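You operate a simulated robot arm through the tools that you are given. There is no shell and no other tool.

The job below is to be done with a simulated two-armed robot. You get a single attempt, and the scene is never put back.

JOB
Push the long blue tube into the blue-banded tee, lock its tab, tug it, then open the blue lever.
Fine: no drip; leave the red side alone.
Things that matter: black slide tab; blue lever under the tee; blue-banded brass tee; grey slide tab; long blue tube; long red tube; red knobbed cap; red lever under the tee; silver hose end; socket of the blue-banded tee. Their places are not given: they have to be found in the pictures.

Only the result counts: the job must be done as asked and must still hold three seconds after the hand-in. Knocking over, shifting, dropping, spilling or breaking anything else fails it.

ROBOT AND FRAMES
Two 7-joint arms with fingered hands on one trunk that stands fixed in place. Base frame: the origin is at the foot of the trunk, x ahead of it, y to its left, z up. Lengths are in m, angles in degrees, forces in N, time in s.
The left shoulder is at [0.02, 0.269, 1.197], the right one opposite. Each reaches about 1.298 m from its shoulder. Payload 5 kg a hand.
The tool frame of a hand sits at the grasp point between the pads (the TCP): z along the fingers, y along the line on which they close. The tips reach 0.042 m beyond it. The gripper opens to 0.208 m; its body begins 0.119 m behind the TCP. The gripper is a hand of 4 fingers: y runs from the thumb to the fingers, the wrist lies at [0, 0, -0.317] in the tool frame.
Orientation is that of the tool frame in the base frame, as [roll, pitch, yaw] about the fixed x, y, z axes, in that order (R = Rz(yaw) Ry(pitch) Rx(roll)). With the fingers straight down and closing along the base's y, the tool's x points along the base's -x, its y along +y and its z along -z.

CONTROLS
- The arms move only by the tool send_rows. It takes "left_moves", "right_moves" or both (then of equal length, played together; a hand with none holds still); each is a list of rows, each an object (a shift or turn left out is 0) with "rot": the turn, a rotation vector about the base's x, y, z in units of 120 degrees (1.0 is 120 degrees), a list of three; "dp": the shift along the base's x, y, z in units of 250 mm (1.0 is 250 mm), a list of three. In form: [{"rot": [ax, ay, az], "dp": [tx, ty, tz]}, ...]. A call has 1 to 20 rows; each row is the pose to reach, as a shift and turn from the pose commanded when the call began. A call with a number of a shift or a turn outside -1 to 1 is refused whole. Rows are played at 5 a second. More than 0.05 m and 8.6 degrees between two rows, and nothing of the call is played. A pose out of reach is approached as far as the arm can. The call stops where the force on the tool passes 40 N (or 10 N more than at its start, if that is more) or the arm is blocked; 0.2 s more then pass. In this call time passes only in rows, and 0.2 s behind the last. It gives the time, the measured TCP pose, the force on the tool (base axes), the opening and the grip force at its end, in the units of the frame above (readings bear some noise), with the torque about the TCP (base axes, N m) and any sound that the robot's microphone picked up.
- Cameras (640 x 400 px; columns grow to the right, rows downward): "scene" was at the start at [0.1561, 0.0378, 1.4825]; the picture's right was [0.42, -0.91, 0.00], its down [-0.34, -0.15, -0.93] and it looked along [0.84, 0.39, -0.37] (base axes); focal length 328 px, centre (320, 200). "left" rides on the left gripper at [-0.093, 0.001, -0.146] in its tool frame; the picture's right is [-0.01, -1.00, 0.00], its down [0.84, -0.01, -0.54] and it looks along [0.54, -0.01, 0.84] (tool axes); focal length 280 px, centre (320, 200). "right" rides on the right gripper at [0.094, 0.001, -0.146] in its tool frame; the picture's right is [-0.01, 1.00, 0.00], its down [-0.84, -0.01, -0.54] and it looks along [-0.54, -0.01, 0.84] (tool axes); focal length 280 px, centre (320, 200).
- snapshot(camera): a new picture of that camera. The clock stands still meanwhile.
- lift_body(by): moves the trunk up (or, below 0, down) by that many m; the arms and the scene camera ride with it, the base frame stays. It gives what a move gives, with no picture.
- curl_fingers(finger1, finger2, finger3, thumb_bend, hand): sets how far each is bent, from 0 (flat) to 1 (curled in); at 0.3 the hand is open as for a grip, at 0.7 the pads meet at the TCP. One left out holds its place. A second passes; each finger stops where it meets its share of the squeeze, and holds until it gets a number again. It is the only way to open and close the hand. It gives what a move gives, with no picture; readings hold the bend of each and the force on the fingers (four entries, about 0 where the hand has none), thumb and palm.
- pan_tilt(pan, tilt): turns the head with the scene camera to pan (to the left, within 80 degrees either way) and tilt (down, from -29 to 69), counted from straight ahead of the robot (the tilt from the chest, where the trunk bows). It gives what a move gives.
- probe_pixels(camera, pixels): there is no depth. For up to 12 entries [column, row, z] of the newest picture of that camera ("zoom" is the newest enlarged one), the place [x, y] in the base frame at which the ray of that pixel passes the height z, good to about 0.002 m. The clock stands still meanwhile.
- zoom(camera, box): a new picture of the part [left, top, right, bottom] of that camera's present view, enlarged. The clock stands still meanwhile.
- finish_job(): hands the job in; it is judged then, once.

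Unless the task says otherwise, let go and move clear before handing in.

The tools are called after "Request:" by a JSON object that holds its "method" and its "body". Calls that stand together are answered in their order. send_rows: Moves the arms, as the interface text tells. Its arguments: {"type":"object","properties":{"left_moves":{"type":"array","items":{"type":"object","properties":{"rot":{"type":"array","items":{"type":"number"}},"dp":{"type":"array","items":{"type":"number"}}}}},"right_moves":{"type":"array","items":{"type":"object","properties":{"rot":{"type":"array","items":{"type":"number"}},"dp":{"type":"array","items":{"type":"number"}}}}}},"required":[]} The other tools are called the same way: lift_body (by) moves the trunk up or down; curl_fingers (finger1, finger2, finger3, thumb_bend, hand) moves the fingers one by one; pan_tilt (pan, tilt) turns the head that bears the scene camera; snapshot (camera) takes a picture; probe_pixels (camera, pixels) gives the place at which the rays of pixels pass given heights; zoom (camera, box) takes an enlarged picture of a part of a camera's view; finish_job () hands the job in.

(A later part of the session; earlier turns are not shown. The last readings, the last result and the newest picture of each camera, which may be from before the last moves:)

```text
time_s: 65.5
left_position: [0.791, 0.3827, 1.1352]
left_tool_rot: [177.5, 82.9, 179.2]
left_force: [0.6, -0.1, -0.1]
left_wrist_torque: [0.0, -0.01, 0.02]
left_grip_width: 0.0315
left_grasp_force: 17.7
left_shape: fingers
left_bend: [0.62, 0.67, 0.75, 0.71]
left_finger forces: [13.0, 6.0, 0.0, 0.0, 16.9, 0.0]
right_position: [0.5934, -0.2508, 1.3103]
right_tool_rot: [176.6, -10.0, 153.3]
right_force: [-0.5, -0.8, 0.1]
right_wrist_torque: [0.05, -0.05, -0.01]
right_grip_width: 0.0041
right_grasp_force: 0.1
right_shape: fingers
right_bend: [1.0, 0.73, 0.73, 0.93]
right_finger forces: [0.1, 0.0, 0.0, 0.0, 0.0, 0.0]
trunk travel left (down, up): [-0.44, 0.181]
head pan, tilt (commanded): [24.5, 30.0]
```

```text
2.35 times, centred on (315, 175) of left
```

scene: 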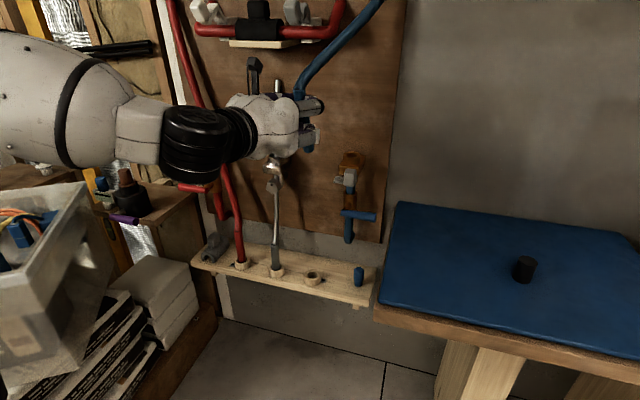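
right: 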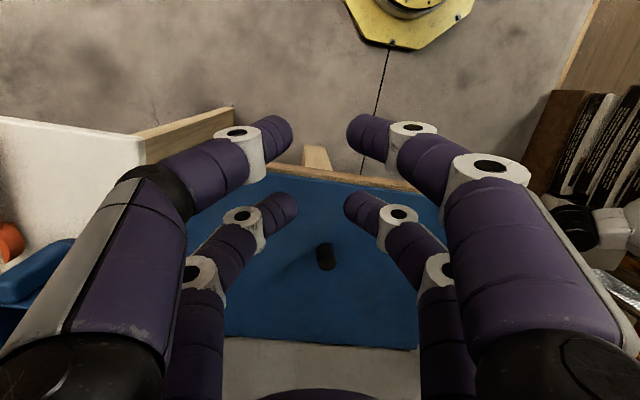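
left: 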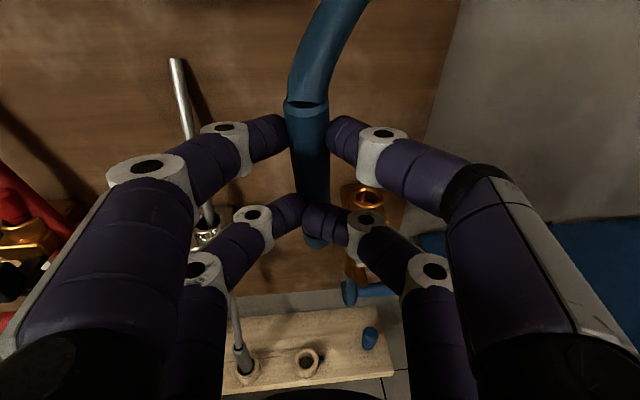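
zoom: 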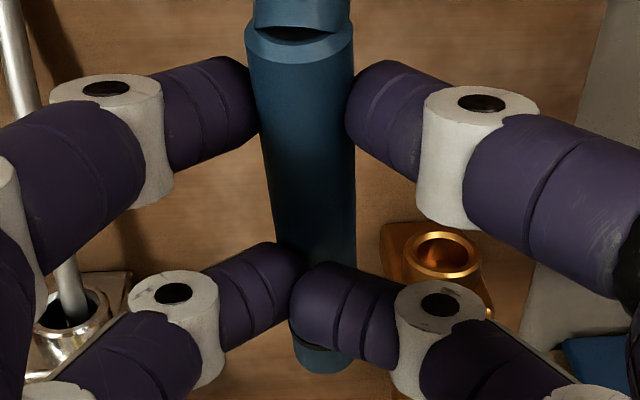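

Triangulation shows the sleeve's bottom leaning ~9° toward the board and ~4° to the right. I'll rotate the hand about +y by 8° and about +x by 4° to make it plumb, then re-measure.

Request:
{"method": "send_rows", "body": {"left_moves": [{"rot": [0.017, 0.034, 0]}, {"rot": [0.033, 0.067, 0]}]}}

Request:
{"method": "snapshot", "body": {"camera": "left"}}

Request:
{"method": "snapshot", "body": {"camera": "scene"}}

Request:
{"method": "zoom", "body": {"camera": "scene", "box": [285, 75, 325, 165]}}

Request:
{"method": "zoom", "body": {"camera": "left", "box": [280, 90, 350, 260]}}

```text
time_s: 66.1
left_position: [0.7921, 0.3846, 1.1335]
left_tool_rot: [163.2, 74.2, 164.9]
left_force: [0.1, 1.1, -0.6]
left_wrist_torque: [0.0, -0.02, 0.03]
left_grip_width: 0.0317
left_grasp_force: 18.0
left_shape: fingers
left_bend: [0.62, 0.67, 0.75, 0.71]
left_finger forces: [13.0, 6.0, 0.0, 0.1, 16.9, 0.0]
right_position: [0.5935, -0.252, 1.3102]
right_tool_rot: [176.7, -10.1, 153.3]
right_force: [-0.4, -0.1, 0.1]
right_wrist_torque: [0.05, -0.02, -0.01]
right_grip_width: 0.0042
right_grasp_force: 0.1
right_shape: fingers
right_bend: [1.0, 0.73, 0.73, 0.93]
right_finger forces: [0.0, 0.1, 0.0, 0.0, 0.0, 0.1]
trunk travel left (down, up): [-0.44, 0.181]
head pan, tilt (commanded): [24.5, 30.0]
```

```text
taken
```

left: 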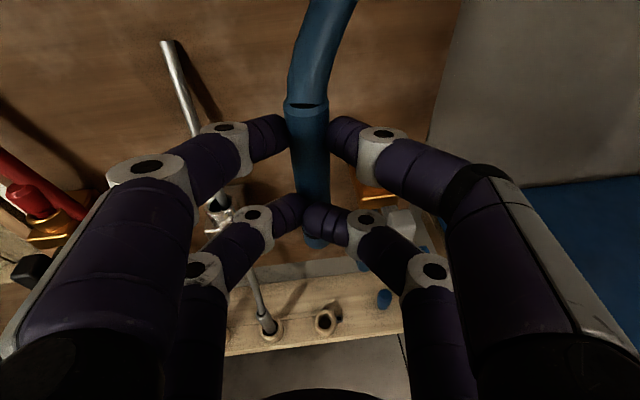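

```text
taken
```

scene: 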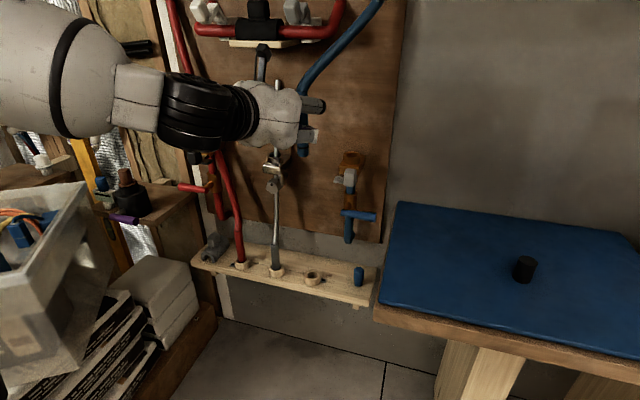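

```text
4.44 times, centred on (305, 120) of scene
```

zoom: 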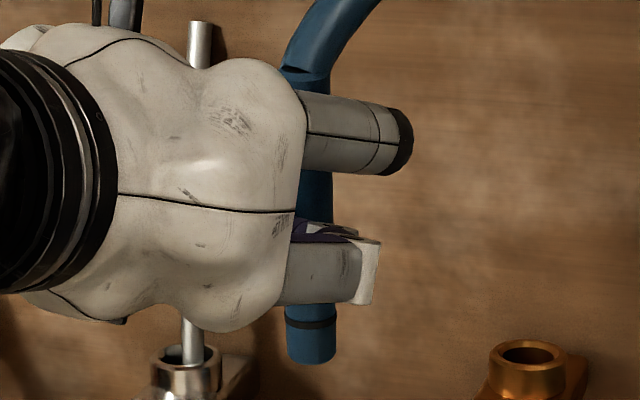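

```text
2.35 times, centred on (315, 175) of left
```

zoom: 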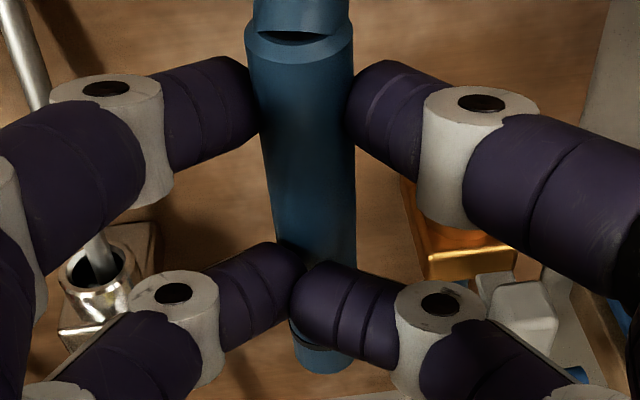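

The sleeve looks plumb in the scene view and shows a black ring about 2 cm above its tip. I'll triangulate its ends once more to get the tip offset.

Request:
{"method": "probe_pixels", "body": {"camera": "left", "pixels": [[306.5, 106, 1.18], [306.5, 106, 1.16], [316, 243, 1.03], [316, 243, 1.01]]}}

Request:
{"method": "probe_pixels", "body": {"camera": "scene", "pixels": [[302.1, 91.4, 1.18], [302.1, 91.4, 1.16], [303, 155, 1.03], [303, 155, 1.01]]}}

```text
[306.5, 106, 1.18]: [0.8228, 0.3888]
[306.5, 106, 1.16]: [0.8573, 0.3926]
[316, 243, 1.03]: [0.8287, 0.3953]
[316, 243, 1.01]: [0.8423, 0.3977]
```

```text
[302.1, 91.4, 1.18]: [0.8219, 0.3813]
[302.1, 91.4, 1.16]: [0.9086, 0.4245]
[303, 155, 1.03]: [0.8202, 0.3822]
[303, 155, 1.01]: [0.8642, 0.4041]
```

Tip relative to top: about 3.7° forward and 2.6° left; I'll trim that and carry the sleeve to hover ~5 cm above the socket ([0.987,0.313]). The board surface (f≈1.085) leaves ~4 cm clearance beyond the fingertips.

Request:
{"method": "send_rows", "body": {"left_moves": [{"rot": [-0.01, 0.015, 0], "dp": [0.12, -0.05, 0.034]}, {"rot": [-0.021, 0.029, 0], "dp": [0.24, -0.1, 0.034]}, {"rot": [-0.021, 0.029, 0], "dp": [0.36, -0.16, 0.034]}, {"rot": [-0.021, 0.029, 0], "dp": [0.48, -0.22, 0.034]}, {"rot": [-0.021, 0.029, 0], "dp": [0.58, -0.27, 0.034]}, {"rot": [-0.021, 0.029, 0], "dp": [0.644, -0.298, 0.034]}]}}

Request:
{"method": "snapshot", "body": {"camera": "left"}}

Request:
{"method": "zoom", "body": {"camera": "scene", "box": [310, 70, 390, 190]}}

Request:
{"method": "zoom", "body": {"camera": "left", "box": [270, 90, 370, 310]}}

```text
time_s: 67.5
left_position: [0.955, 0.3121, 1.1394]
left_tool_rot: [173.8, 71.2, 175.3]
left_force: [0.0, 1.5, -1.4]
left_wrist_torque: [-0.06, 0.01, -0.08]
left_grip_width: 0.0315
left_grasp_force: 17.8
left_shape: fingers
left_bend: [0.62, 0.67, 0.75, 0.71]
left_finger forces: [13.2, 6.1, 0.0, 0.1, 16.7, 0.1]
right_position: [0.5933, -0.2499, 1.3106]
right_tool_rot: [176.7, -10.2, 153.5]
right_force: [0.7, -0.4, 0.2]
right_wrist_torque: [-0.08, 0.11, 0.03]
right_grip_width: 0.004
right_grasp_force: 0.1
right_shape: fingers
right_bend: [1.0, 0.73, 0.73, 0.93]
right_finger forces: [0.0, 0.0, 0.0, 0.1, 0.0, 0.0]
trunk travel left (down, up): [-0.44, 0.181]
head pan, tilt (commanded): [24.5, 30.0]
```

```text
taken
```

left: 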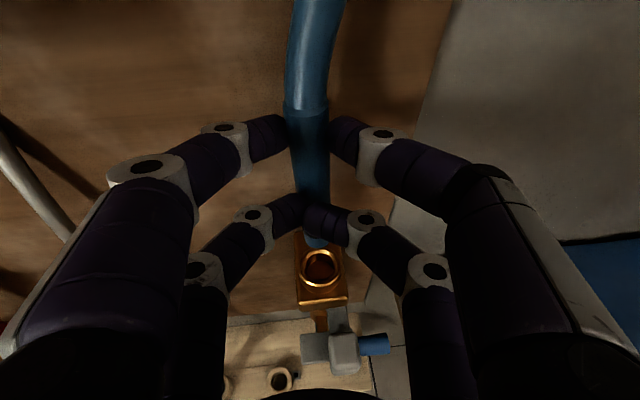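

```text
3.33 times, centred on (350, 130) of scene
```

zoom: 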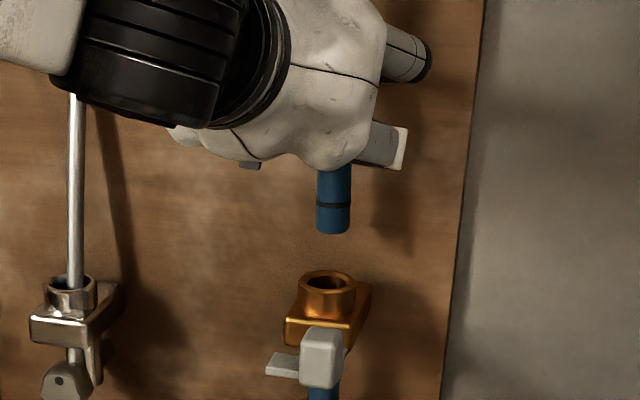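

```text
1.82 times, centred on (320, 200) of left
```

zoom: 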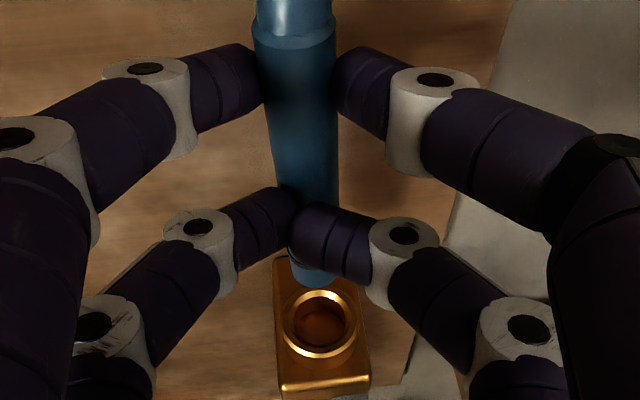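

The tip hovers straight above the socket: scene tip (354.2,138.6) vs socket (352.4,154.3), left tip (316.7,239) vs socket (320,267.6). I'll probe these for fine alignment.

Request:
{"method": "probe_pixels", "body": {"camera": "left", "pixels": [[316.7, 239.5, 1.03], [316.7, 239.5, 1.02], [320, 267.6, 0.98], [320, 267.6, 0.97], [309, 93, 1.18], [309, 93, 1.17]]}}

Request:
{"method": "probe_pixels", "body": {"camera": "scene", "pixels": [[354.2, 138.6, 1.03], [354.2, 138.6, 1.02], [352.4, 154.3, 0.98], [352.4, 154.3, 0.97]]}}

Request:
{"method": "zoom", "body": {"camera": "scene", "box": [330, 110, 380, 170]}}

Request:
{"method": "zoom", "body": {"camera": "left", "box": [290, 210, 350, 300]}}

```text
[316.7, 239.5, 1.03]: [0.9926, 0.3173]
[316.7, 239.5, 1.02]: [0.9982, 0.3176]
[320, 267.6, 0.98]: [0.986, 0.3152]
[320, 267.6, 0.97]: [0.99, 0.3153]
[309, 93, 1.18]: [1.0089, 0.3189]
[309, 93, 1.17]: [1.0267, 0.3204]
```

```text
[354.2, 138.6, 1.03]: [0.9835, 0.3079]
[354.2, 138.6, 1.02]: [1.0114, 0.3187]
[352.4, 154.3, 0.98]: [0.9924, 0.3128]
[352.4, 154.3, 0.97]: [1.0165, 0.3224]
```

```text
6.67 times, centred on (355, 140) of scene
```

zoom: 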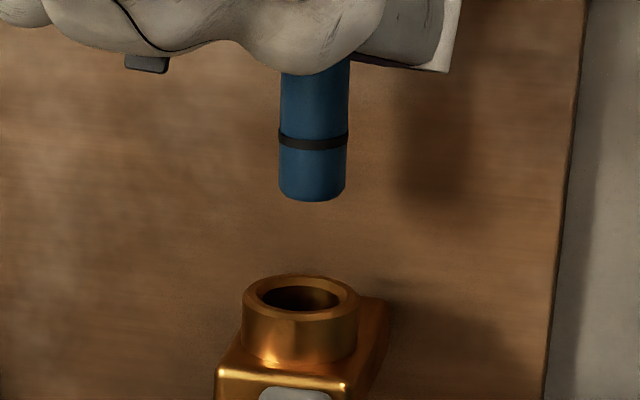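

```text
4.44 times, centred on (320, 255) of left
```

zoom: 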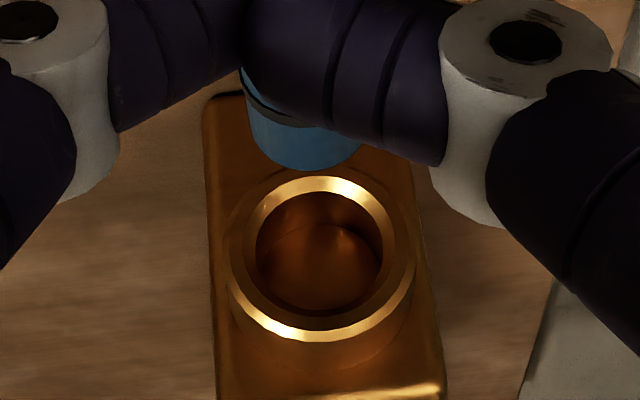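

Very clear views; the bore has a chamfer and about 3 mm clearance all round. I'll refine with the more accurate pixel centres (tip: scene (353.9,139.4), left (316.4,236.8); socket: scene (352.1,153.9), left (320.2,268)).

Request:
{"method": "probe_pixels", "body": {"camera": "left", "pixels": [[316.4, 236.8, 1.04], [316.4, 236.8, 1.03], [316.4, 236.8, 1.02], [320.2, 268, 0.98], [320.2, 268, 0.975]]}}

Request:
{"method": "probe_pixels", "body": {"camera": "scene", "pixels": [[353.9, 139.4, 1.04], [353.9, 139.4, 1.03], [353.9, 139.4, 1.02], [352.1, 153.9, 0.98], [352.1, 153.9, 0.985]]}}

```text
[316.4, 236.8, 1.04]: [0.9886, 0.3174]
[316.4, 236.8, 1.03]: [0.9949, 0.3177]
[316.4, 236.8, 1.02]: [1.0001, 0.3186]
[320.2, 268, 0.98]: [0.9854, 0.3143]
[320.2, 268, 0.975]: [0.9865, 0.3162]
```

```text
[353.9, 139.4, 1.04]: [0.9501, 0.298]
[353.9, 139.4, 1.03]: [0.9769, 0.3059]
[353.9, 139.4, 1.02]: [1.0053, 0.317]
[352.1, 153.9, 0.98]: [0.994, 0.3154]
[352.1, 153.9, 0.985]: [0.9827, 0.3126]
```

The tip is about 1.2-1.5 cm too far forward and 3 mm left of the socket axis. I'll shift back 16 mm (including a 2° trim), right 3 mm, and descend 30 mm to just above the rim, then check again.

Request:
{"method": "send_rows", "body": {"left_moves": [{"dp": [-0.064, -0.012, 0.0], "rot": [0, -0.017, 0]}, {"dp": [-0.064, -0.012, -0.06], "rot": [0, -0.017, 0]}, {"dp": [-0.064, -0.012, -0.12], "rot": [0, -0.017, 0]}]}}

Request:
{"method": "zoom", "body": {"camera": "scene", "box": [330, 110, 380, 170]}}

Request:
{"method": "zoom", "body": {"camera": "left", "box": [290, 200, 350, 300]}}

```text
time_s: 68.3
left_position: [0.9389, 0.3064, 1.1102]
left_tool_rot: [173.1, 73.3, 174.3]
left_force: [-0.2, -0.6, -0.3]
left_wrist_torque: [-0.01, 0.03, -0.05]
left_grip_width: 0.0315
left_grasp_force: 18.1
left_shape: fingers
left_bend: [0.62, 0.67, 0.75, 0.71]
left_finger forces: [13.1, 6.0, 0.0, 0.0, 16.6, 0.0]
right_position: [0.5946, -0.2499, 1.3106]
right_tool_rot: [176.7, -10.2, 153.5]
right_force: [0.3, 0.0, -0.2]
right_wrist_torque: [-0.01, 0.02, 0.02]
right_grip_width: 0.0041
right_grasp_force: 0.1
right_shape: fingers
right_bend: [1.0, 0.73, 0.73, 0.93]
right_finger forces: [0.0, 0.0, 0.0, 0.1, 0.0, 0.0]
trunk travel left (down, up): [-0.44, 0.181]
head pan, tilt (commanded): [24.5, 30.0]
```

```text
6.67 times, centred on (355, 140) of scene
```

zoom: 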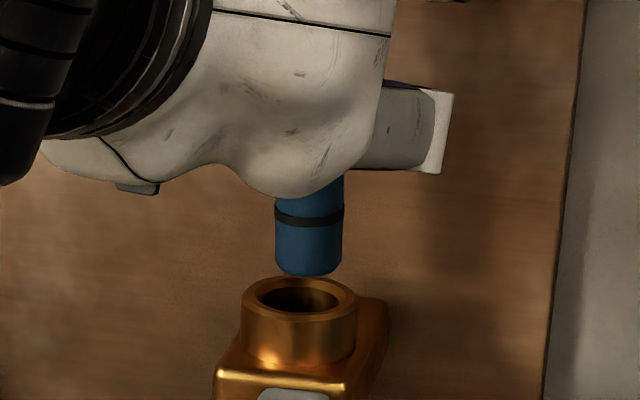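

```text
4.00 times, centred on (320, 250) of left
```

zoom: 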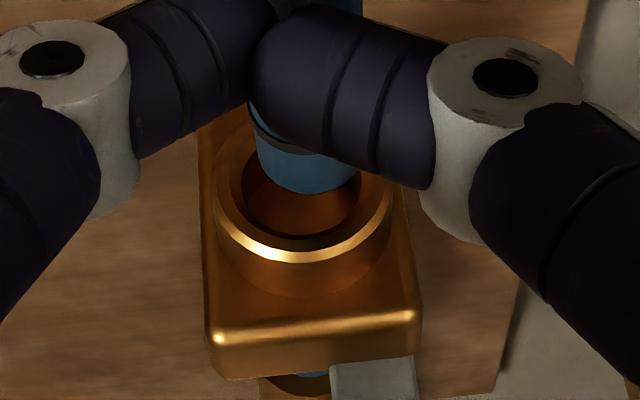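

The tip is now ~1 cm above the rim and about 4-5 mm too far forward, 2 mm right (scene tip (309,270) vs socket (300,293) in the zoom). I'll correct that and descend 2 cm gently into the chamfer.

Request:
{"method": "send_rows", "body": {"left_moves": [{"dp": [-0.018, 0.008, 0.0]}, {"dp": [-0.018, 0.008, -0.02]}, {"dp": [-0.018, 0.008, -0.04]}, {"dp": [-0.018, 0.008, -0.06]}, {"dp": [-0.018, 0.008, -0.08]}]}}

Request:
{"method": "zoom", "body": {"camera": "scene", "box": [330, 110, 380, 170]}}

Request:
{"method": "zoom", "body": {"camera": "left", "box": [290, 200, 350, 300]}}

```text
time_s: 69.5
left_position: [0.9326, 0.3079, 1.0951]
left_tool_rot: [172.8, 73.6, 174.3]
left_force: [-1.2, 2.3, 16.2]
left_wrist_torque: [0.29, -0.45, 0.09]
left_grip_width: 0.0311
left_grasp_force: 19.5
left_shape: fingers
left_bend: [0.62, 0.67, 0.75, 0.71]
left_finger forces: [13.1, 8.5, 0.1, 0.0, 17.3, 0.0]
right_position: [0.5932, -0.2508, 1.3112]
right_tool_rot: [176.5, -10.1, 153.3]
right_force: [1.0, 0.1, 0.1]
right_wrist_torque: [0.0, 0.04, -0.01]
right_grip_width: 0.0045
right_grasp_force: 0.1
right_shape: fingers
right_bend: [1.0, 0.73, 0.73, 0.93]
right_finger forces: [0.1, 0.0, 0.1, 0.1, 0.0, 0.0]
trunk travel left (down, up): [-0.44, 0.181]
head pan, tilt (commanded): [24.5, 30.0]
```

```text
6.67 times, centred on (355, 140) of scene
```

zoom: 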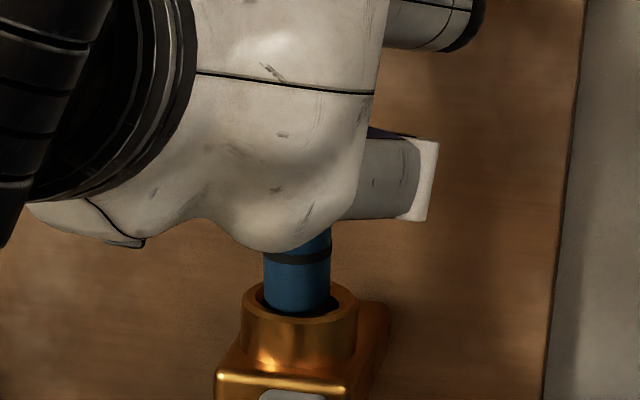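

```text
4.00 times, centred on (320, 250) of left
```

zoom: 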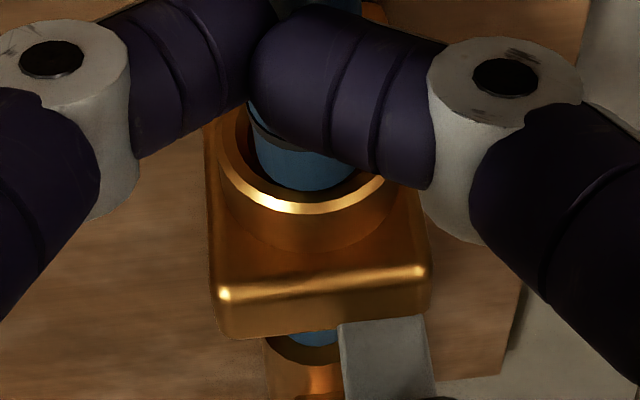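

The tip has entered about 5 mm and met resistance (16 N up, slight push left/back). I'll look closely at how it sits in the bore before pressing.

Request:
{"method": "zoom", "body": {"camera": "scene", "box": [340, 135, 370, 165]}}

Request:
{"method": "zoom", "body": {"camera": "left", "box": [295, 215, 340, 260]}}

```text
13.33 times, centred on (355, 150) of scene
```

zoom: 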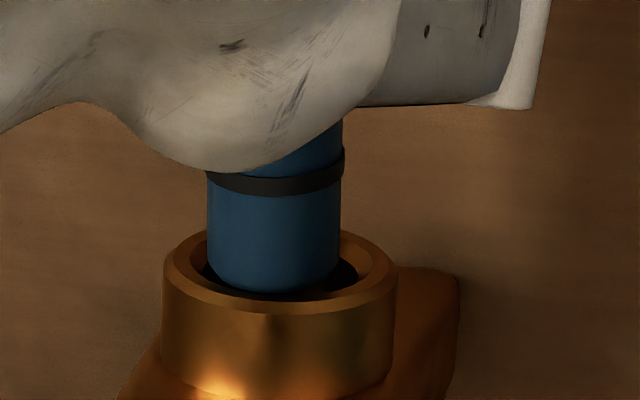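

```text
8.89 times, centred on (318, 238) of left
```

zoom: 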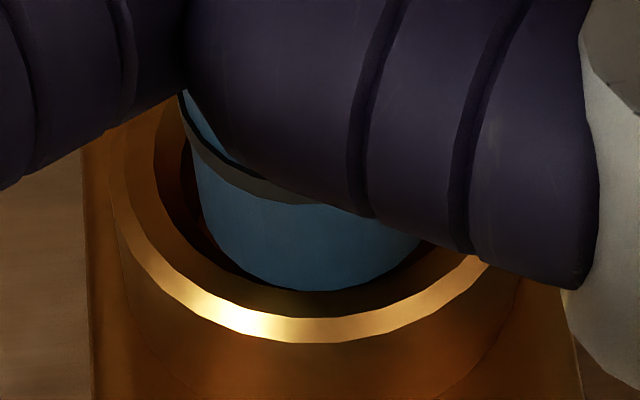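

The sleeve is centred in the bore within about a millimetre; contact forces push it slightly back and left. I'll nudge that way and press down gently in small steps.

Request:
{"method": "send_rows", "body": {"left_moves": [{"dp": [-0.006, 0.006, 0.01]}, {"dp": [-0.006, 0.006, -0.01]}, {"dp": [-0.006, 0.006, -0.03]}, {"dp": [-0.006, 0.006, -0.045]}]}}

Request:
{"method": "zoom", "body": {"camera": "scene", "box": [340, 125, 370, 165]}}

Request:
{"method": "snapshot", "body": {"camera": "left"}}

```text
time_s: 70.5
left_position: [0.9328, 0.3118, 1.0807]
left_tool_rot: [173.0, 73.2, 174.5]
left_force: [0.3, -0.1, 0.5]
left_wrist_torque: [0.02, 0.01, -0.02]
left_grip_width: 0.0066
left_grasp_force: 0.0
left_shape: fingers
left_bend: [0.67, 0.68, 0.75, 0.74]
left_finger forces: [0.0, 0.0, 0.0, 0.1, 0.1, 0.1]
right_position: [0.5942, -0.2515, 1.3108]
right_tool_rot: [176.7, -10.1, 153.3]
right_force: [0.7, 0.4, 0.5]
right_wrist_torque: [0.0, -0.01, 0.02]
right_grip_width: 0.0041
right_grasp_force: 0.0
right_shape: fingers
right_bend: [1.0, 0.73, 0.73, 0.93]
right_finger forces: [0.0, 0.0, 0.0, 0.0, 0.1, 0.1]
trunk travel left (down, up): [-0.44, 0.181]
head pan, tilt (commanded): [24.5, 30.0]
```

```text
10.00 times, centred on (355, 145) of scene
```

zoom: 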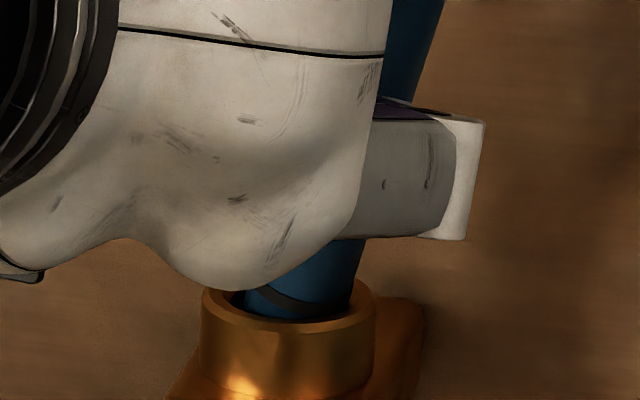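

```text
taken
```

left: 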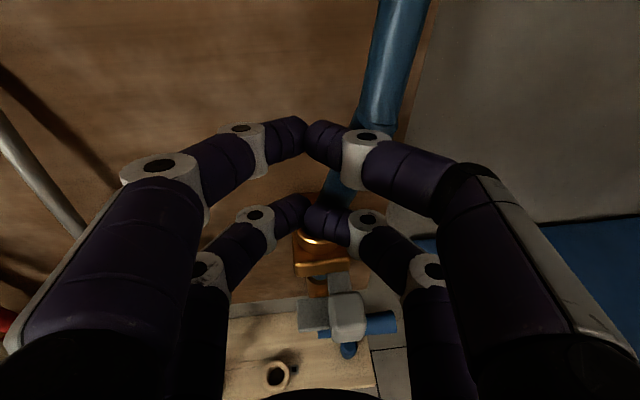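

The sleeve slipped out of the pinch, but its tip stays in the socket, the sleeve leaning right and forward. I'll back the hand off, reopen, and look before regripping.

Request:
{"method": "send_rows", "body": {"left_moves": [{"dp": [-0.12, 0.0, 0.02]}, {"dp": [-0.24, 0.0, 0.04]}, {"dp": [-0.36, 0.0, 0.06]}]}}

Request:
{"method": "curl_fingers", "body": {"hand": "left", "finger1": 0.5, "finger2": 0.5, "finger3": 0.5, "thumb_bend": 0.5}}

Request:
{"method": "snapshot", "body": {"camera": "left"}}

Request:
{"method": "snapshot", "body": {"camera": "scene"}}

Request:
{"method": "zoom", "body": {"camera": "scene", "box": [310, 60, 400, 200]}}

```text
time_s: 71.3
left_position: [0.841, 0.3105, 1.0943]
left_tool_rot: [173.1, 73.4, 174.4]
left_force: [-0.5, 0.0, 0.6]
left_wrist_torque: [0.03, -0.02, 0.01]
left_grip_width: 0.0063
left_grasp_force: 0.1
left_shape: fingers
left_bend: [0.67, 0.68, 0.75, 0.74]
left_finger forces: [0.1, 0.0, 0.0, 0.2, 0.0, 0.1]
right_position: [0.5936, -0.2495, 1.312]
right_tool_rot: [176.6, -10.0, 153.4]
right_force: [-0.8, 0.4, 0.5]
right_wrist_torque: [-0.02, -0.12, -0.02]
right_grip_width: 0.0041
right_grasp_force: 0.0
right_shape: fingers
right_bend: [1.0, 0.73, 0.73, 0.93]
right_finger forces: [0.1, 0.0, 0.1, 0.0, 0.0, 0.0]
trunk travel left (down, up): [-0.44, 0.181]
head pan, tilt (commanded): [24.5, 30.0]
```

```text
time_s: 72.3
left_position: [0.8411, 0.3107, 1.0928]
left_tool_rot: [173.0, 73.3, 174.4]
left_force: [0.3, 1.1, -0.2]
left_wrist_torque: [0.0, -0.01, 0.02]
left_grip_width: 0.1124
left_grasp_force: 0.1
left_shape: fingers
left_bend: [0.5, 0.5, 0.5, 0.5]
left_finger forces: [0.0, 0.0, 0.0, 0.0, 0.1, 0.1]
right_position: [0.5951, -0.2516, 1.3106]
right_tool_rot: [176.6, -10.1, 153.5]
right_force: [-0.3, 0.2, -0.2]
right_wrist_torque: [0.0, -0.04, -0.03]
right_grip_width: 0.0044
right_grasp_force: 0.1
right_shape: fingers
right_bend: [1.0, 0.73, 0.73, 0.93]
right_finger forces: [0.0, 0.0, 0.0, 0.1, 0.0, 0.0]
trunk travel left (down, up): [-0.44, 0.181]
head pan, tilt (commanded): [24.5, 30.0]
```

```text
taken
```

left: 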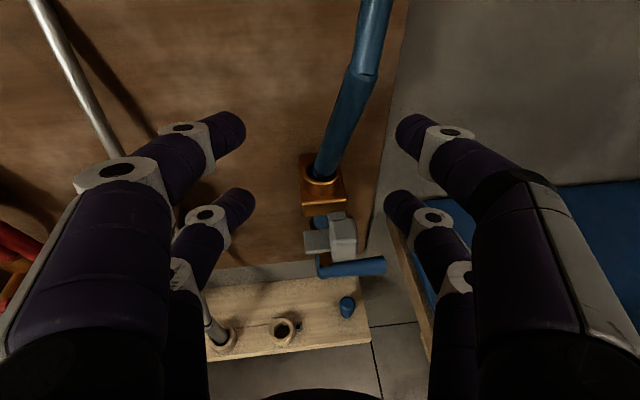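

```text
taken
```

scene: 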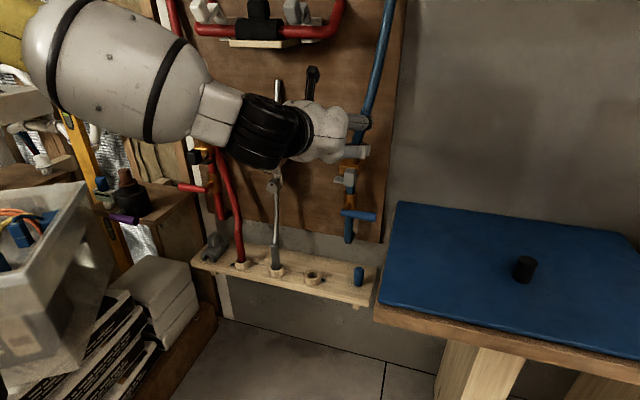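

```text
2.86 times, centred on (355, 130) of scene
```

zoom: 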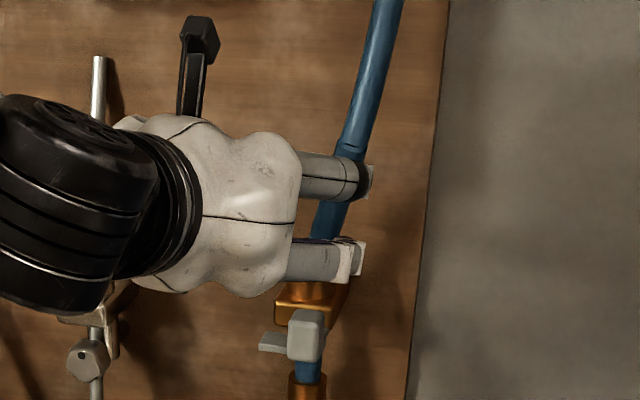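

The sleeve stands on its own in the socket mouth, leaning right (left view: collar (320,180), sleeve top (360,73)). I'll triangulate its top.

Request:
{"method": "probe_pixels", "body": {"camera": "left", "pixels": [[360, 74, 1.13], [360, 74, 1.11], [360, 74, 1.09], [321, 178, 0.984], [340, 125, 1.05], [340, 125, 1.03]]}}

Request:
{"method": "probe_pixels", "body": {"camera": "scene", "pixels": [[366.2, 112.5, 1.13], [366.2, 112.5, 1.11], [366.2, 112.5, 1.09]]}}

Request:
{"method": "zoom", "body": {"camera": "left", "box": [280, 50, 400, 220]}}

```text
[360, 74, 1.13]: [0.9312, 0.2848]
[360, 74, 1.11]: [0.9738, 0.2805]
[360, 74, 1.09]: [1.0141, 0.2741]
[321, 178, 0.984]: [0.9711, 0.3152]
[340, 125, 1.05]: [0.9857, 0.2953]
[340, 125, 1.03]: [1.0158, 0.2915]
```

```text
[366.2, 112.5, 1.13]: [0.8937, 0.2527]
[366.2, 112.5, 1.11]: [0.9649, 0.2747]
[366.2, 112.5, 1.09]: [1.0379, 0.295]
```

```text
2.35 times, centred on (340, 135) of left
```

zoom: 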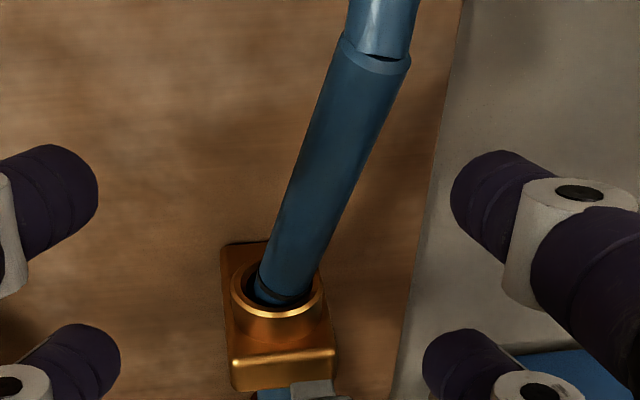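

The sleeve is already about 2.4 cm deep, leaning ~16° right with no forward lean. I'll level the hand at this standoff so both fingertip pairs will meet it squarely, then regrip and straighten it.

Request:
{"method": "send_rows", "body": {"left_moves": [{"rot": [0, -0.035, 0], "dp": [0, -0.03, -0.03]}, {"rot": [0, -0.07, 0], "dp": [0, -0.06, -0.06]}, {"rot": [0, -0.105, 0], "dp": [0, -0.08, -0.1]}]}}

Request:
{"method": "snapshot", "body": {"camera": "left"}}

```text
time_s: 73.1
left_position: [0.8402, 0.2943, 1.0763]
left_tool_rot: [163.9, 83.9, 165.4]
left_force: [0.1, -0.2, -0.9]
left_wrist_torque: [0.0, 0.0, -0.02]
left_grip_width: 0.1126
left_grasp_force: 0.1
left_shape: fingers
left_bend: [0.5, 0.5, 0.5, 0.5]
left_finger forces: [0.1, 0.1, 0.1, 0.1, 0.0, 0.1]
left hand out of reach, approached as far as the arm can: row 3
right_position: [0.5936, -0.2503, 1.3111]
right_tool_rot: [176.7, -10.1, 153.4]
right_force: [-1.0, 0.1, 0.4]
right_wrist_torque: [-0.06, -0.08, -0.02]
right_grip_width: 0.004
right_grasp_force: 0.2
right_shape: fingers
right_bend: [1.0, 0.73, 0.73, 0.93]
right_finger forces: [0.0, 0.0, 0.0, 0.0, 0.0, 0.0]
trunk travel left (down, up): [-0.44, 0.181]
head pan, tilt (commanded): [24.5, 30.0]
```

```text
taken
```

left: 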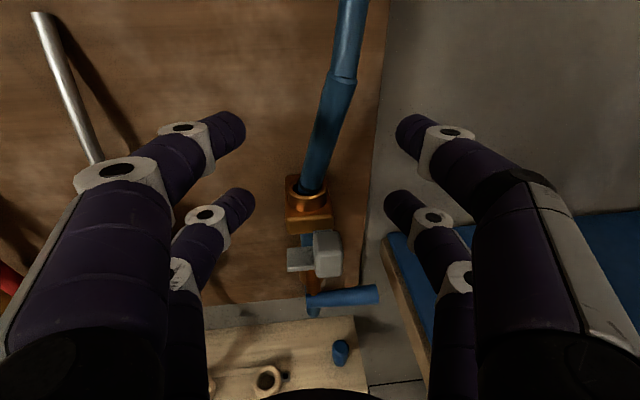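

The hand is nearly level (-6°). I'll lower the trunk 1.5 cm and advance around the sleeve so it sits between the fingertips.

Request:
{"method": "lift_body", "body": {"by": -0.015}}

Request:
{"method": "send_rows", "body": {"left_moves": [{"dp": [0.12, -0.005, 0]}, {"dp": [0.24, -0.01, 0]}, {"dp": [0.34, -0.012, 0]}, {"dp": [0.408, -0.014, 0]}]}}

Request:
{"method": "snapshot", "body": {"camera": "left"}}

Request:
{"method": "zoom", "body": {"camera": "left", "box": [220, 60, 420, 280]}}

```text
time_s: 73.8
left_position: [0.8418, 0.293, 1.0585]
left_tool_rot: [164.1, 83.4, 165.8]
left_force: [-0.6, -0.5, 1.0]
left_wrist_torque: [-0.05, 0.06, 0.01]
left_grip_width: 0.1125
left_grasp_force: 0.0
left_shape: fingers
left_bend: [0.5, 0.5, 0.5, 0.5]
left_finger forces: [0.0, 0.1, 0.0, 0.1, 0.0, 0.1]
right_position: [0.593, -0.2515, 1.2961]
right_tool_rot: [176.6, -10.1, 153.3]
right_force: [-1.0, 0.4, 1.0]
right_wrist_torque: [0.02, -0.11, -0.02]
right_grip_width: 0.0042
right_grasp_force: 0.0
right_shape: fingers
right_bend: [1.0, 0.73, 0.73, 0.93]
right_finger forces: [0.0, 0.0, 0.0, 0.0, 0.0, 0.0]
trunk travel left (down, up): [-0.425, 0.196]
head pan, tilt (commanded): [24.5, 30.0]
```

```text
time_s: 74.8
left_position: [0.943, 0.2904, 1.0578]
left_tool_rot: [164.6, 83.3, 166.3]
left_force: [0.1, -0.1, -0.9]
left_wrist_torque: [0.02, -0.05, 0.0]
left_grip_width: 0.1125
left_grasp_force: 0.1
left_shape: fingers
left_bend: [0.5, 0.5, 0.5, 0.5]
left_finger forces: [0.1, 0.0, 0.1, 0.1, 0.1, 0.1]
right_position: [0.5938, -0.2505, 1.296]
right_tool_rot: [176.7, -10.0, 153.4]
right_force: [-0.4, 0.5, 0.3]
right_wrist_torque: [-0.05, 0.05, 0.01]
right_grip_width: 0.0043
right_grasp_force: 0.0
right_shape: fingers
right_bend: [1.0, 0.73, 0.73, 0.93]
right_finger forces: [0.0, 0.1, 0.0, 0.0, 0.0, 0.0]
trunk travel left (down, up): [-0.425, 0.196]
head pan, tilt (commanded): [24.5, 30.0]
```

```text
taken
```

left: 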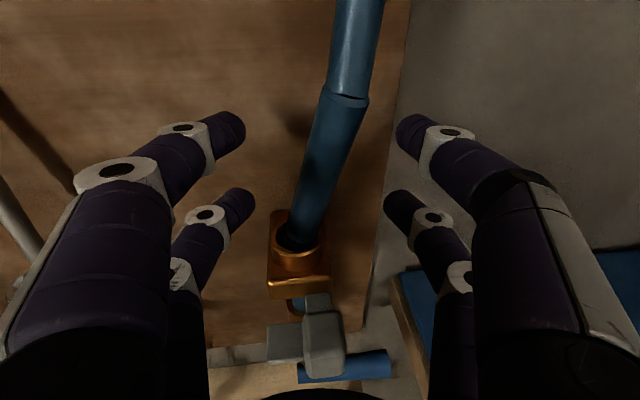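

```text
1.82 times, centred on (320, 170) of left
```

zoom: 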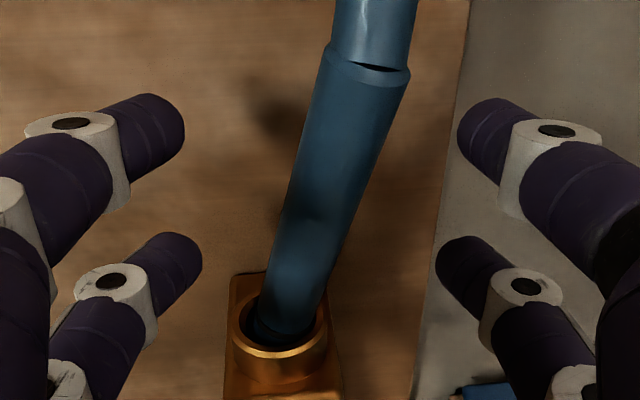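

The sleeve lies between both fingertip pairs. I'll advance 5 mm more (so any slip goes into the hand rather than out of it) and close.

Request:
{"method": "send_rows", "body": {"left_moves": [{"dp": [0.02, 0.004, 0]}]}}

Request:
{"method": "curl_fingers", "body": {"hand": "left", "finger1": 0.8, "finger2": 0.8, "finger3": 0.8, "thumb_bend": 0.8}}

Request:
{"method": "zoom", "body": {"camera": "left", "box": [220, 60, 420, 280]}}

Request:
{"method": "zoom", "body": {"camera": "scene", "box": [320, 80, 400, 200]}}

```text
time_s: 75.2
left_position: [0.9468, 0.2955, 1.0591]
left_tool_rot: [164.7, 83.2, 166.3]
left_force: [0.2, 0.5, -0.2]
left_wrist_torque: [0.05, 0.01, 0.01]
left_grip_width: 0.1122
left_grasp_force: 0.1
left_shape: fingers
left_bend: [0.5, 0.5, 0.5, 0.5]
left_finger forces: [0.1, 0.1, 0.0, 0.0, 0.0, 0.0]
left hand out of reach, approached as far as the arm can: row 1
right_position: [0.595, -0.2505, 1.2956]
right_tool_rot: [176.7, -10.1, 153.4]
right_force: [-0.2, -0.3, 0.1]
right_wrist_torque: [-0.01, -0.01, 0.01]
right_grip_width: 0.0042
right_grasp_force: 0.0
right_shape: fingers
right_bend: [1.0, 0.73, 0.73, 0.93]
right_finger forces: [0.0, 0.0, 0.0, 0.0, 0.0, 0.0]
trunk travel left (down, up): [-0.425, 0.196]
head pan, tilt (commanded): [24.5, 30.0]
```

```text
time_s: 76.2
left_position: [0.9486, 0.2954, 1.0615]
left_tool_rot: [164.4, 83.5, 166.3]
left_force: [14.6, 5.0, 9.6]
left_wrist_torque: [0.39, 0.01, 0.04]
left_grip_width: 0.0099
left_grasp_force: 23.4
left_shape: fingers
left_bend: [0.65, 0.59, 0.72, 0.76]
left_finger forces: [10.7, 13.3, 7.8, 0.0, 14.4, 0.0]
right_position: [0.5951, -0.2505, 1.2963]
right_tool_rot: [176.7, -10.1, 153.5]
right_force: [-0.1, 0.0, 1.0]
right_wrist_torque: [-0.02, 0.01, 0.01]
right_grip_width: 0.004
right_grasp_force: 0.0
right_shape: fingers
right_bend: [1.0, 0.73, 0.73, 0.93]
right_finger forces: [0.0, 0.0, 0.1, 0.1, 0.1, 0.1]
trunk travel left (down, up): [-0.425, 0.196]
head pan, tilt (commanded): [24.5, 30.0]
```

```text
1.82 times, centred on (320, 170) of left
```

zoom: 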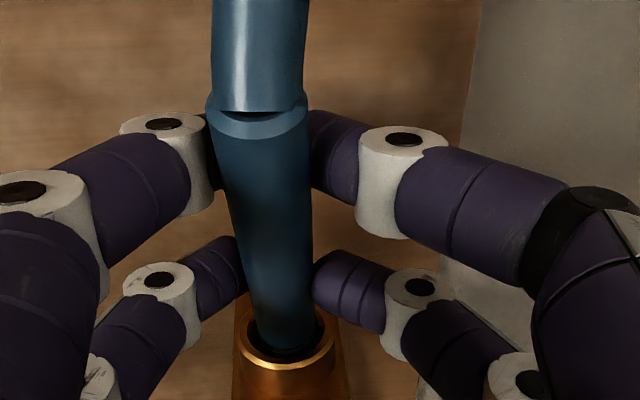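

```text
3.33 times, centred on (360, 140) of scene
```

zoom: 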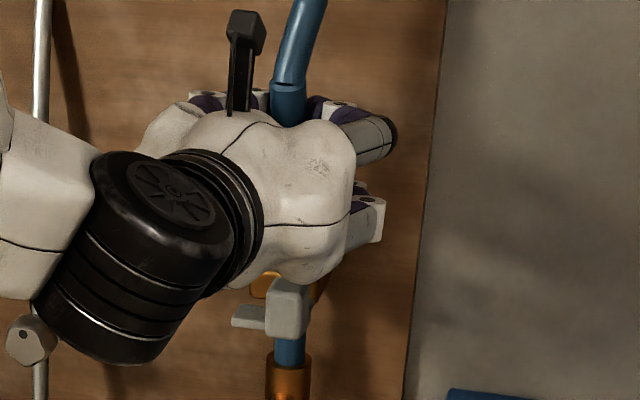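

All four digits now touch the sleeve: lower pair pinching its sides, upper pair hooked behind it. The sleeve top leans ~11° toward me, so I'll rotate the hand about the socket by that amount to straighten it.

Request:
{"method": "send_rows", "body": {"left_moves": [{"rot": [0, 0.031, 0], "dp": [0.02, 0, 0.009]}, {"rot": [0, 0.062, 0], "dp": [0.04, 0, 0.018]}, {"rot": [0, 0.092, 0], "dp": [0.06, 0, 0.027]}]}}

Request:
{"method": "zoom", "body": {"camera": "left", "box": [220, 60, 420, 280]}}

Request:
{"method": "zoom", "body": {"camera": "scene", "box": [320, 80, 400, 200]}}

```text
time_s: 77.0
left_position: [0.9611, 0.2949, 1.0639]
left_tool_rot: [173.2, 72.4, 174.7]
left_force: [0.1, 1.6, 0.5]
left_wrist_torque: [0.2, -0.01, 0.09]
left_grip_width: 0.0059
left_grasp_force: 12.0
left_shape: fingers
left_bend: [0.65, 0.59, 0.73, 0.77]
left_finger forces: [0.0, 12.7, 9.8, 0.0, 0.0, 0.0]
right_position: [0.5923, -0.2508, 1.2958]
right_tool_rot: [176.7, -10.1, 153.4]
right_force: [0.5, 0.1, -1.2]
right_wrist_torque: [0.02, 0.0, -0.01]
right_grip_width: 0.0043
right_grasp_force: 0.1
right_shape: fingers
right_bend: [1.0, 0.73, 0.73, 0.93]
right_finger forces: [0.0, 0.1, 0.0, 0.1, 0.0, 0.0]
trunk travel left (down, up): [-0.425, 0.196]
head pan, tilt (commanded): [24.5, 30.0]
```

```text
1.82 times, centred on (320, 170) of left
```

zoom: 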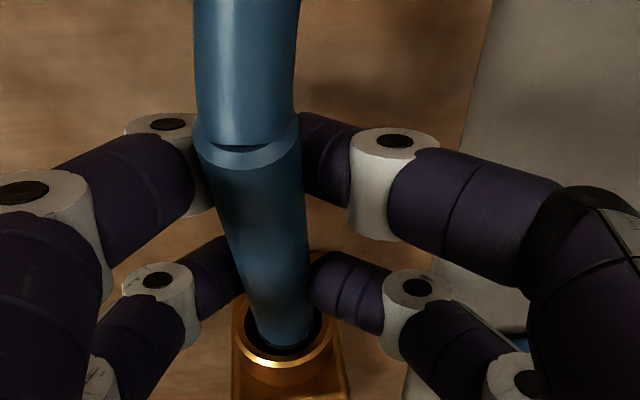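

```text
3.33 times, centred on (360, 140) of scene
```

zoom: 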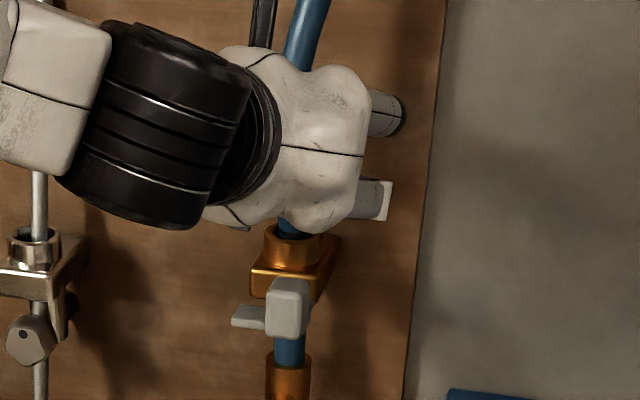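

Only the lower pair now holds the sleeve (12.7/9.8 N), with almost no side load; it still leans ~9° but the bore has room. I'll try pressing straight down 1 cm with this grip.

Request:
{"method": "send_rows", "body": {"left_moves": [{"dp": [0.0, 0, -0.02]}, {"dp": [0.0, 0, -0.04]}]}}

Request:
{"method": "zoom", "body": {"camera": "left", "box": [220, 60, 420, 280]}}

```text
time_s: 77.6
left_position: [0.9628, 0.2937, 1.0615]
left_tool_rot: [173.2, 72.8, 174.7]
left_force: [2.7, 3.1, 21.0]
left_wrist_torque: [0.59, -0.35, 0.04]
left_grip_width: 0.0056
left_grasp_force: 12.9
left_shape: fingers
left_bend: [0.65, 0.59, 0.73, 0.77]
left_finger forces: [0.1, 15.2, 10.8, 0.0, 0.0, 0.0]
right_position: [0.5927, -0.2504, 1.2965]
right_tool_rot: [176.6, -10.2, 153.4]
right_force: [-0.5, -0.5, -0.6]
right_wrist_torque: [-0.02, 0.02, 0.02]
right_grip_width: 0.0042
right_grasp_force: 0.1
right_shape: fingers
right_bend: [1.0, 0.73, 0.73, 0.93]
right_finger forces: [0.1, 0.1, 0.1, 0.0, 0.0, 0.0]
trunk travel left (down, up): [-0.425, 0.196]
head pan, tilt (commanded): [24.5, 30.0]
```

```text
1.82 times, centred on (320, 170) of left
```

zoom: 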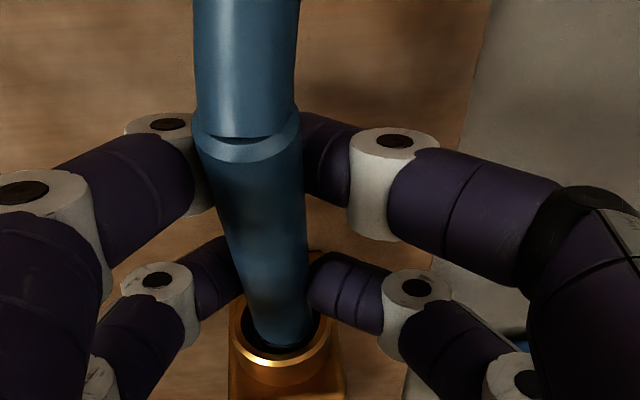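

The socket resists with 21 N after ~2 mm. I'll look at the band at the rim to judge the insertion depth.

Request:
{"method": "zoom", "body": {"camera": "left", "box": [275, 225, 330, 280]}}

Request:
{"method": "zoom", "body": {"camera": "scene", "box": [335, 140, 370, 175]}}

```text
7.27 times, centred on (302, 252) of left
```

zoom: 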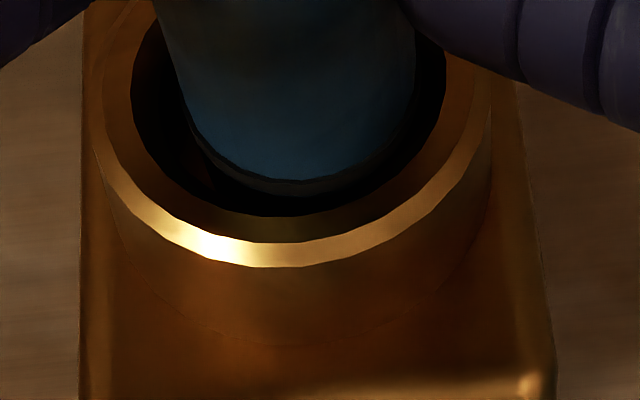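

```text
11.43 times, centred on (352, 158) of scene
```

zoom: 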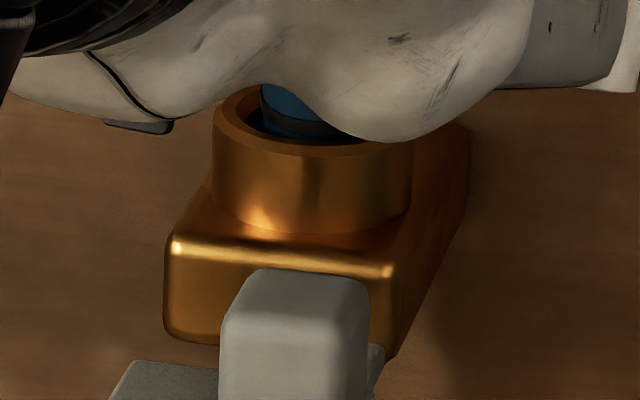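

The black band is right at the rim, so the sleeve is ~3 cm in but leaning. I'll straighten it by shifting 6 mm forward at pinch height, then press further down.

Request:
{"method": "send_rows", "body": {"left_moves": [{"dp": [0.012, 0, 0.0]}, {"dp": [0.024, 0, 0.0]}, {"dp": [0.024, 0, -0.015]}, {"dp": [0.024, 0, -0.03]}]}}

Request:
{"method": "zoom", "body": {"camera": "left", "box": [220, 60, 420, 280]}}

Request:
{"method": "zoom", "body": {"camera": "left", "box": [275, 225, 330, 280]}}

```text
time_s: 78.6
left_position: [0.969, 0.2953, 1.0486]
left_tool_rot: [173.4, 72.6, 174.7]
left_force: [2.8, 0.5, 8.0]
left_wrist_torque: [0.21, -0.22, -0.03]
left_grip_width: 0.006
left_grasp_force: 9.7
left_shape: fingers
left_bend: [0.65, 0.61, 0.73, 0.77]
left_finger forces: [0.0, 10.7, 8.8, 0.0, 0.0, 0.1]
right_position: [0.5929, -0.2497, 1.2967]
right_tool_rot: [176.7, -10.0, 153.5]
right_force: [-1.1, 1.0, -0.4]
right_wrist_torque: [-0.03, -0.02, -0.03]
right_grip_width: 0.0042
right_grasp_force: 0.0
right_shape: fingers
right_bend: [1.0, 0.73, 0.73, 0.93]
right_finger forces: [0.0, 0.0, 0.1, 0.0, 0.0, 0.1]
trunk travel left (down, up): [-0.425, 0.196]
head pan, tilt (commanded): [24.5, 30.0]
```

```text
1.82 times, centred on (320, 170) of left
```

zoom: 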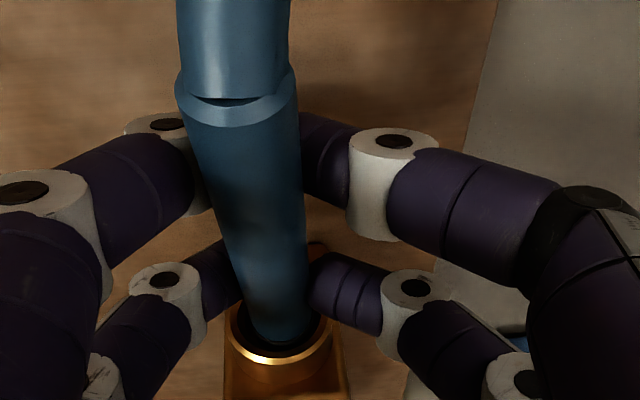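

```text
7.27 times, centred on (302, 252) of left
```

zoom: 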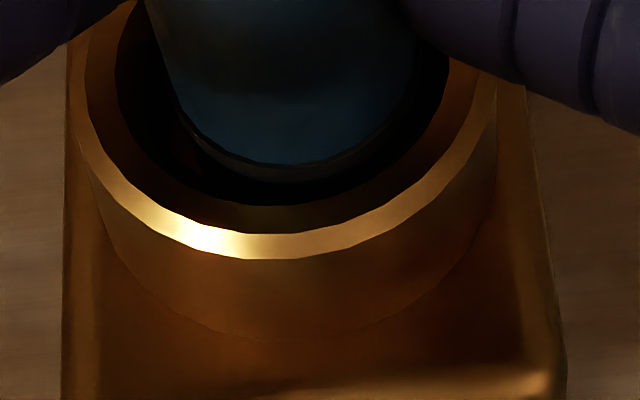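

The sleeve slid through the fingers (13 mm of hand travel, sleeve unmoved), so this grip is too weak axially. I'll measure the actual depth by triangulating the sleeve's top rim.

Request:
{"method": "zoom", "body": {"camera": "scene", "box": [320, 60, 400, 170]}}

Request:
{"method": "probe_pixels", "body": {"camera": "left", "pixels": [[274.4, 118, 1.13], [274.4, 118, 1.11], [274.4, 118, 1.09]]}}

```text
3.64 times, centred on (360, 115) of scene
```

zoom: 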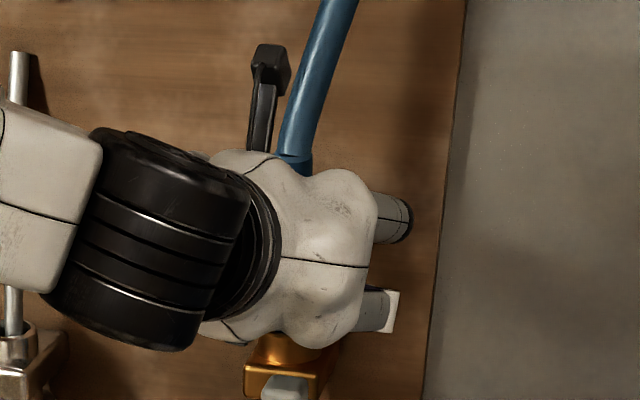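

```text
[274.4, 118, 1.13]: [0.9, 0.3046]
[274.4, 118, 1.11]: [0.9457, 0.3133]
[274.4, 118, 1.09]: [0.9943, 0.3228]
```

Request:
{"method": "probe_pixels", "body": {"camera": "scene", "pixels": [[353.4, 104, 1.13], [353.4, 104, 1.12], [353.4, 104, 1.11], [353.4, 104, 1.09]]}}

```text
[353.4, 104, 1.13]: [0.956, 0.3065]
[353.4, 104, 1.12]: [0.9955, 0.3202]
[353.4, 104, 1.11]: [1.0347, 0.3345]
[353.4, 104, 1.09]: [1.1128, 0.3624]
```

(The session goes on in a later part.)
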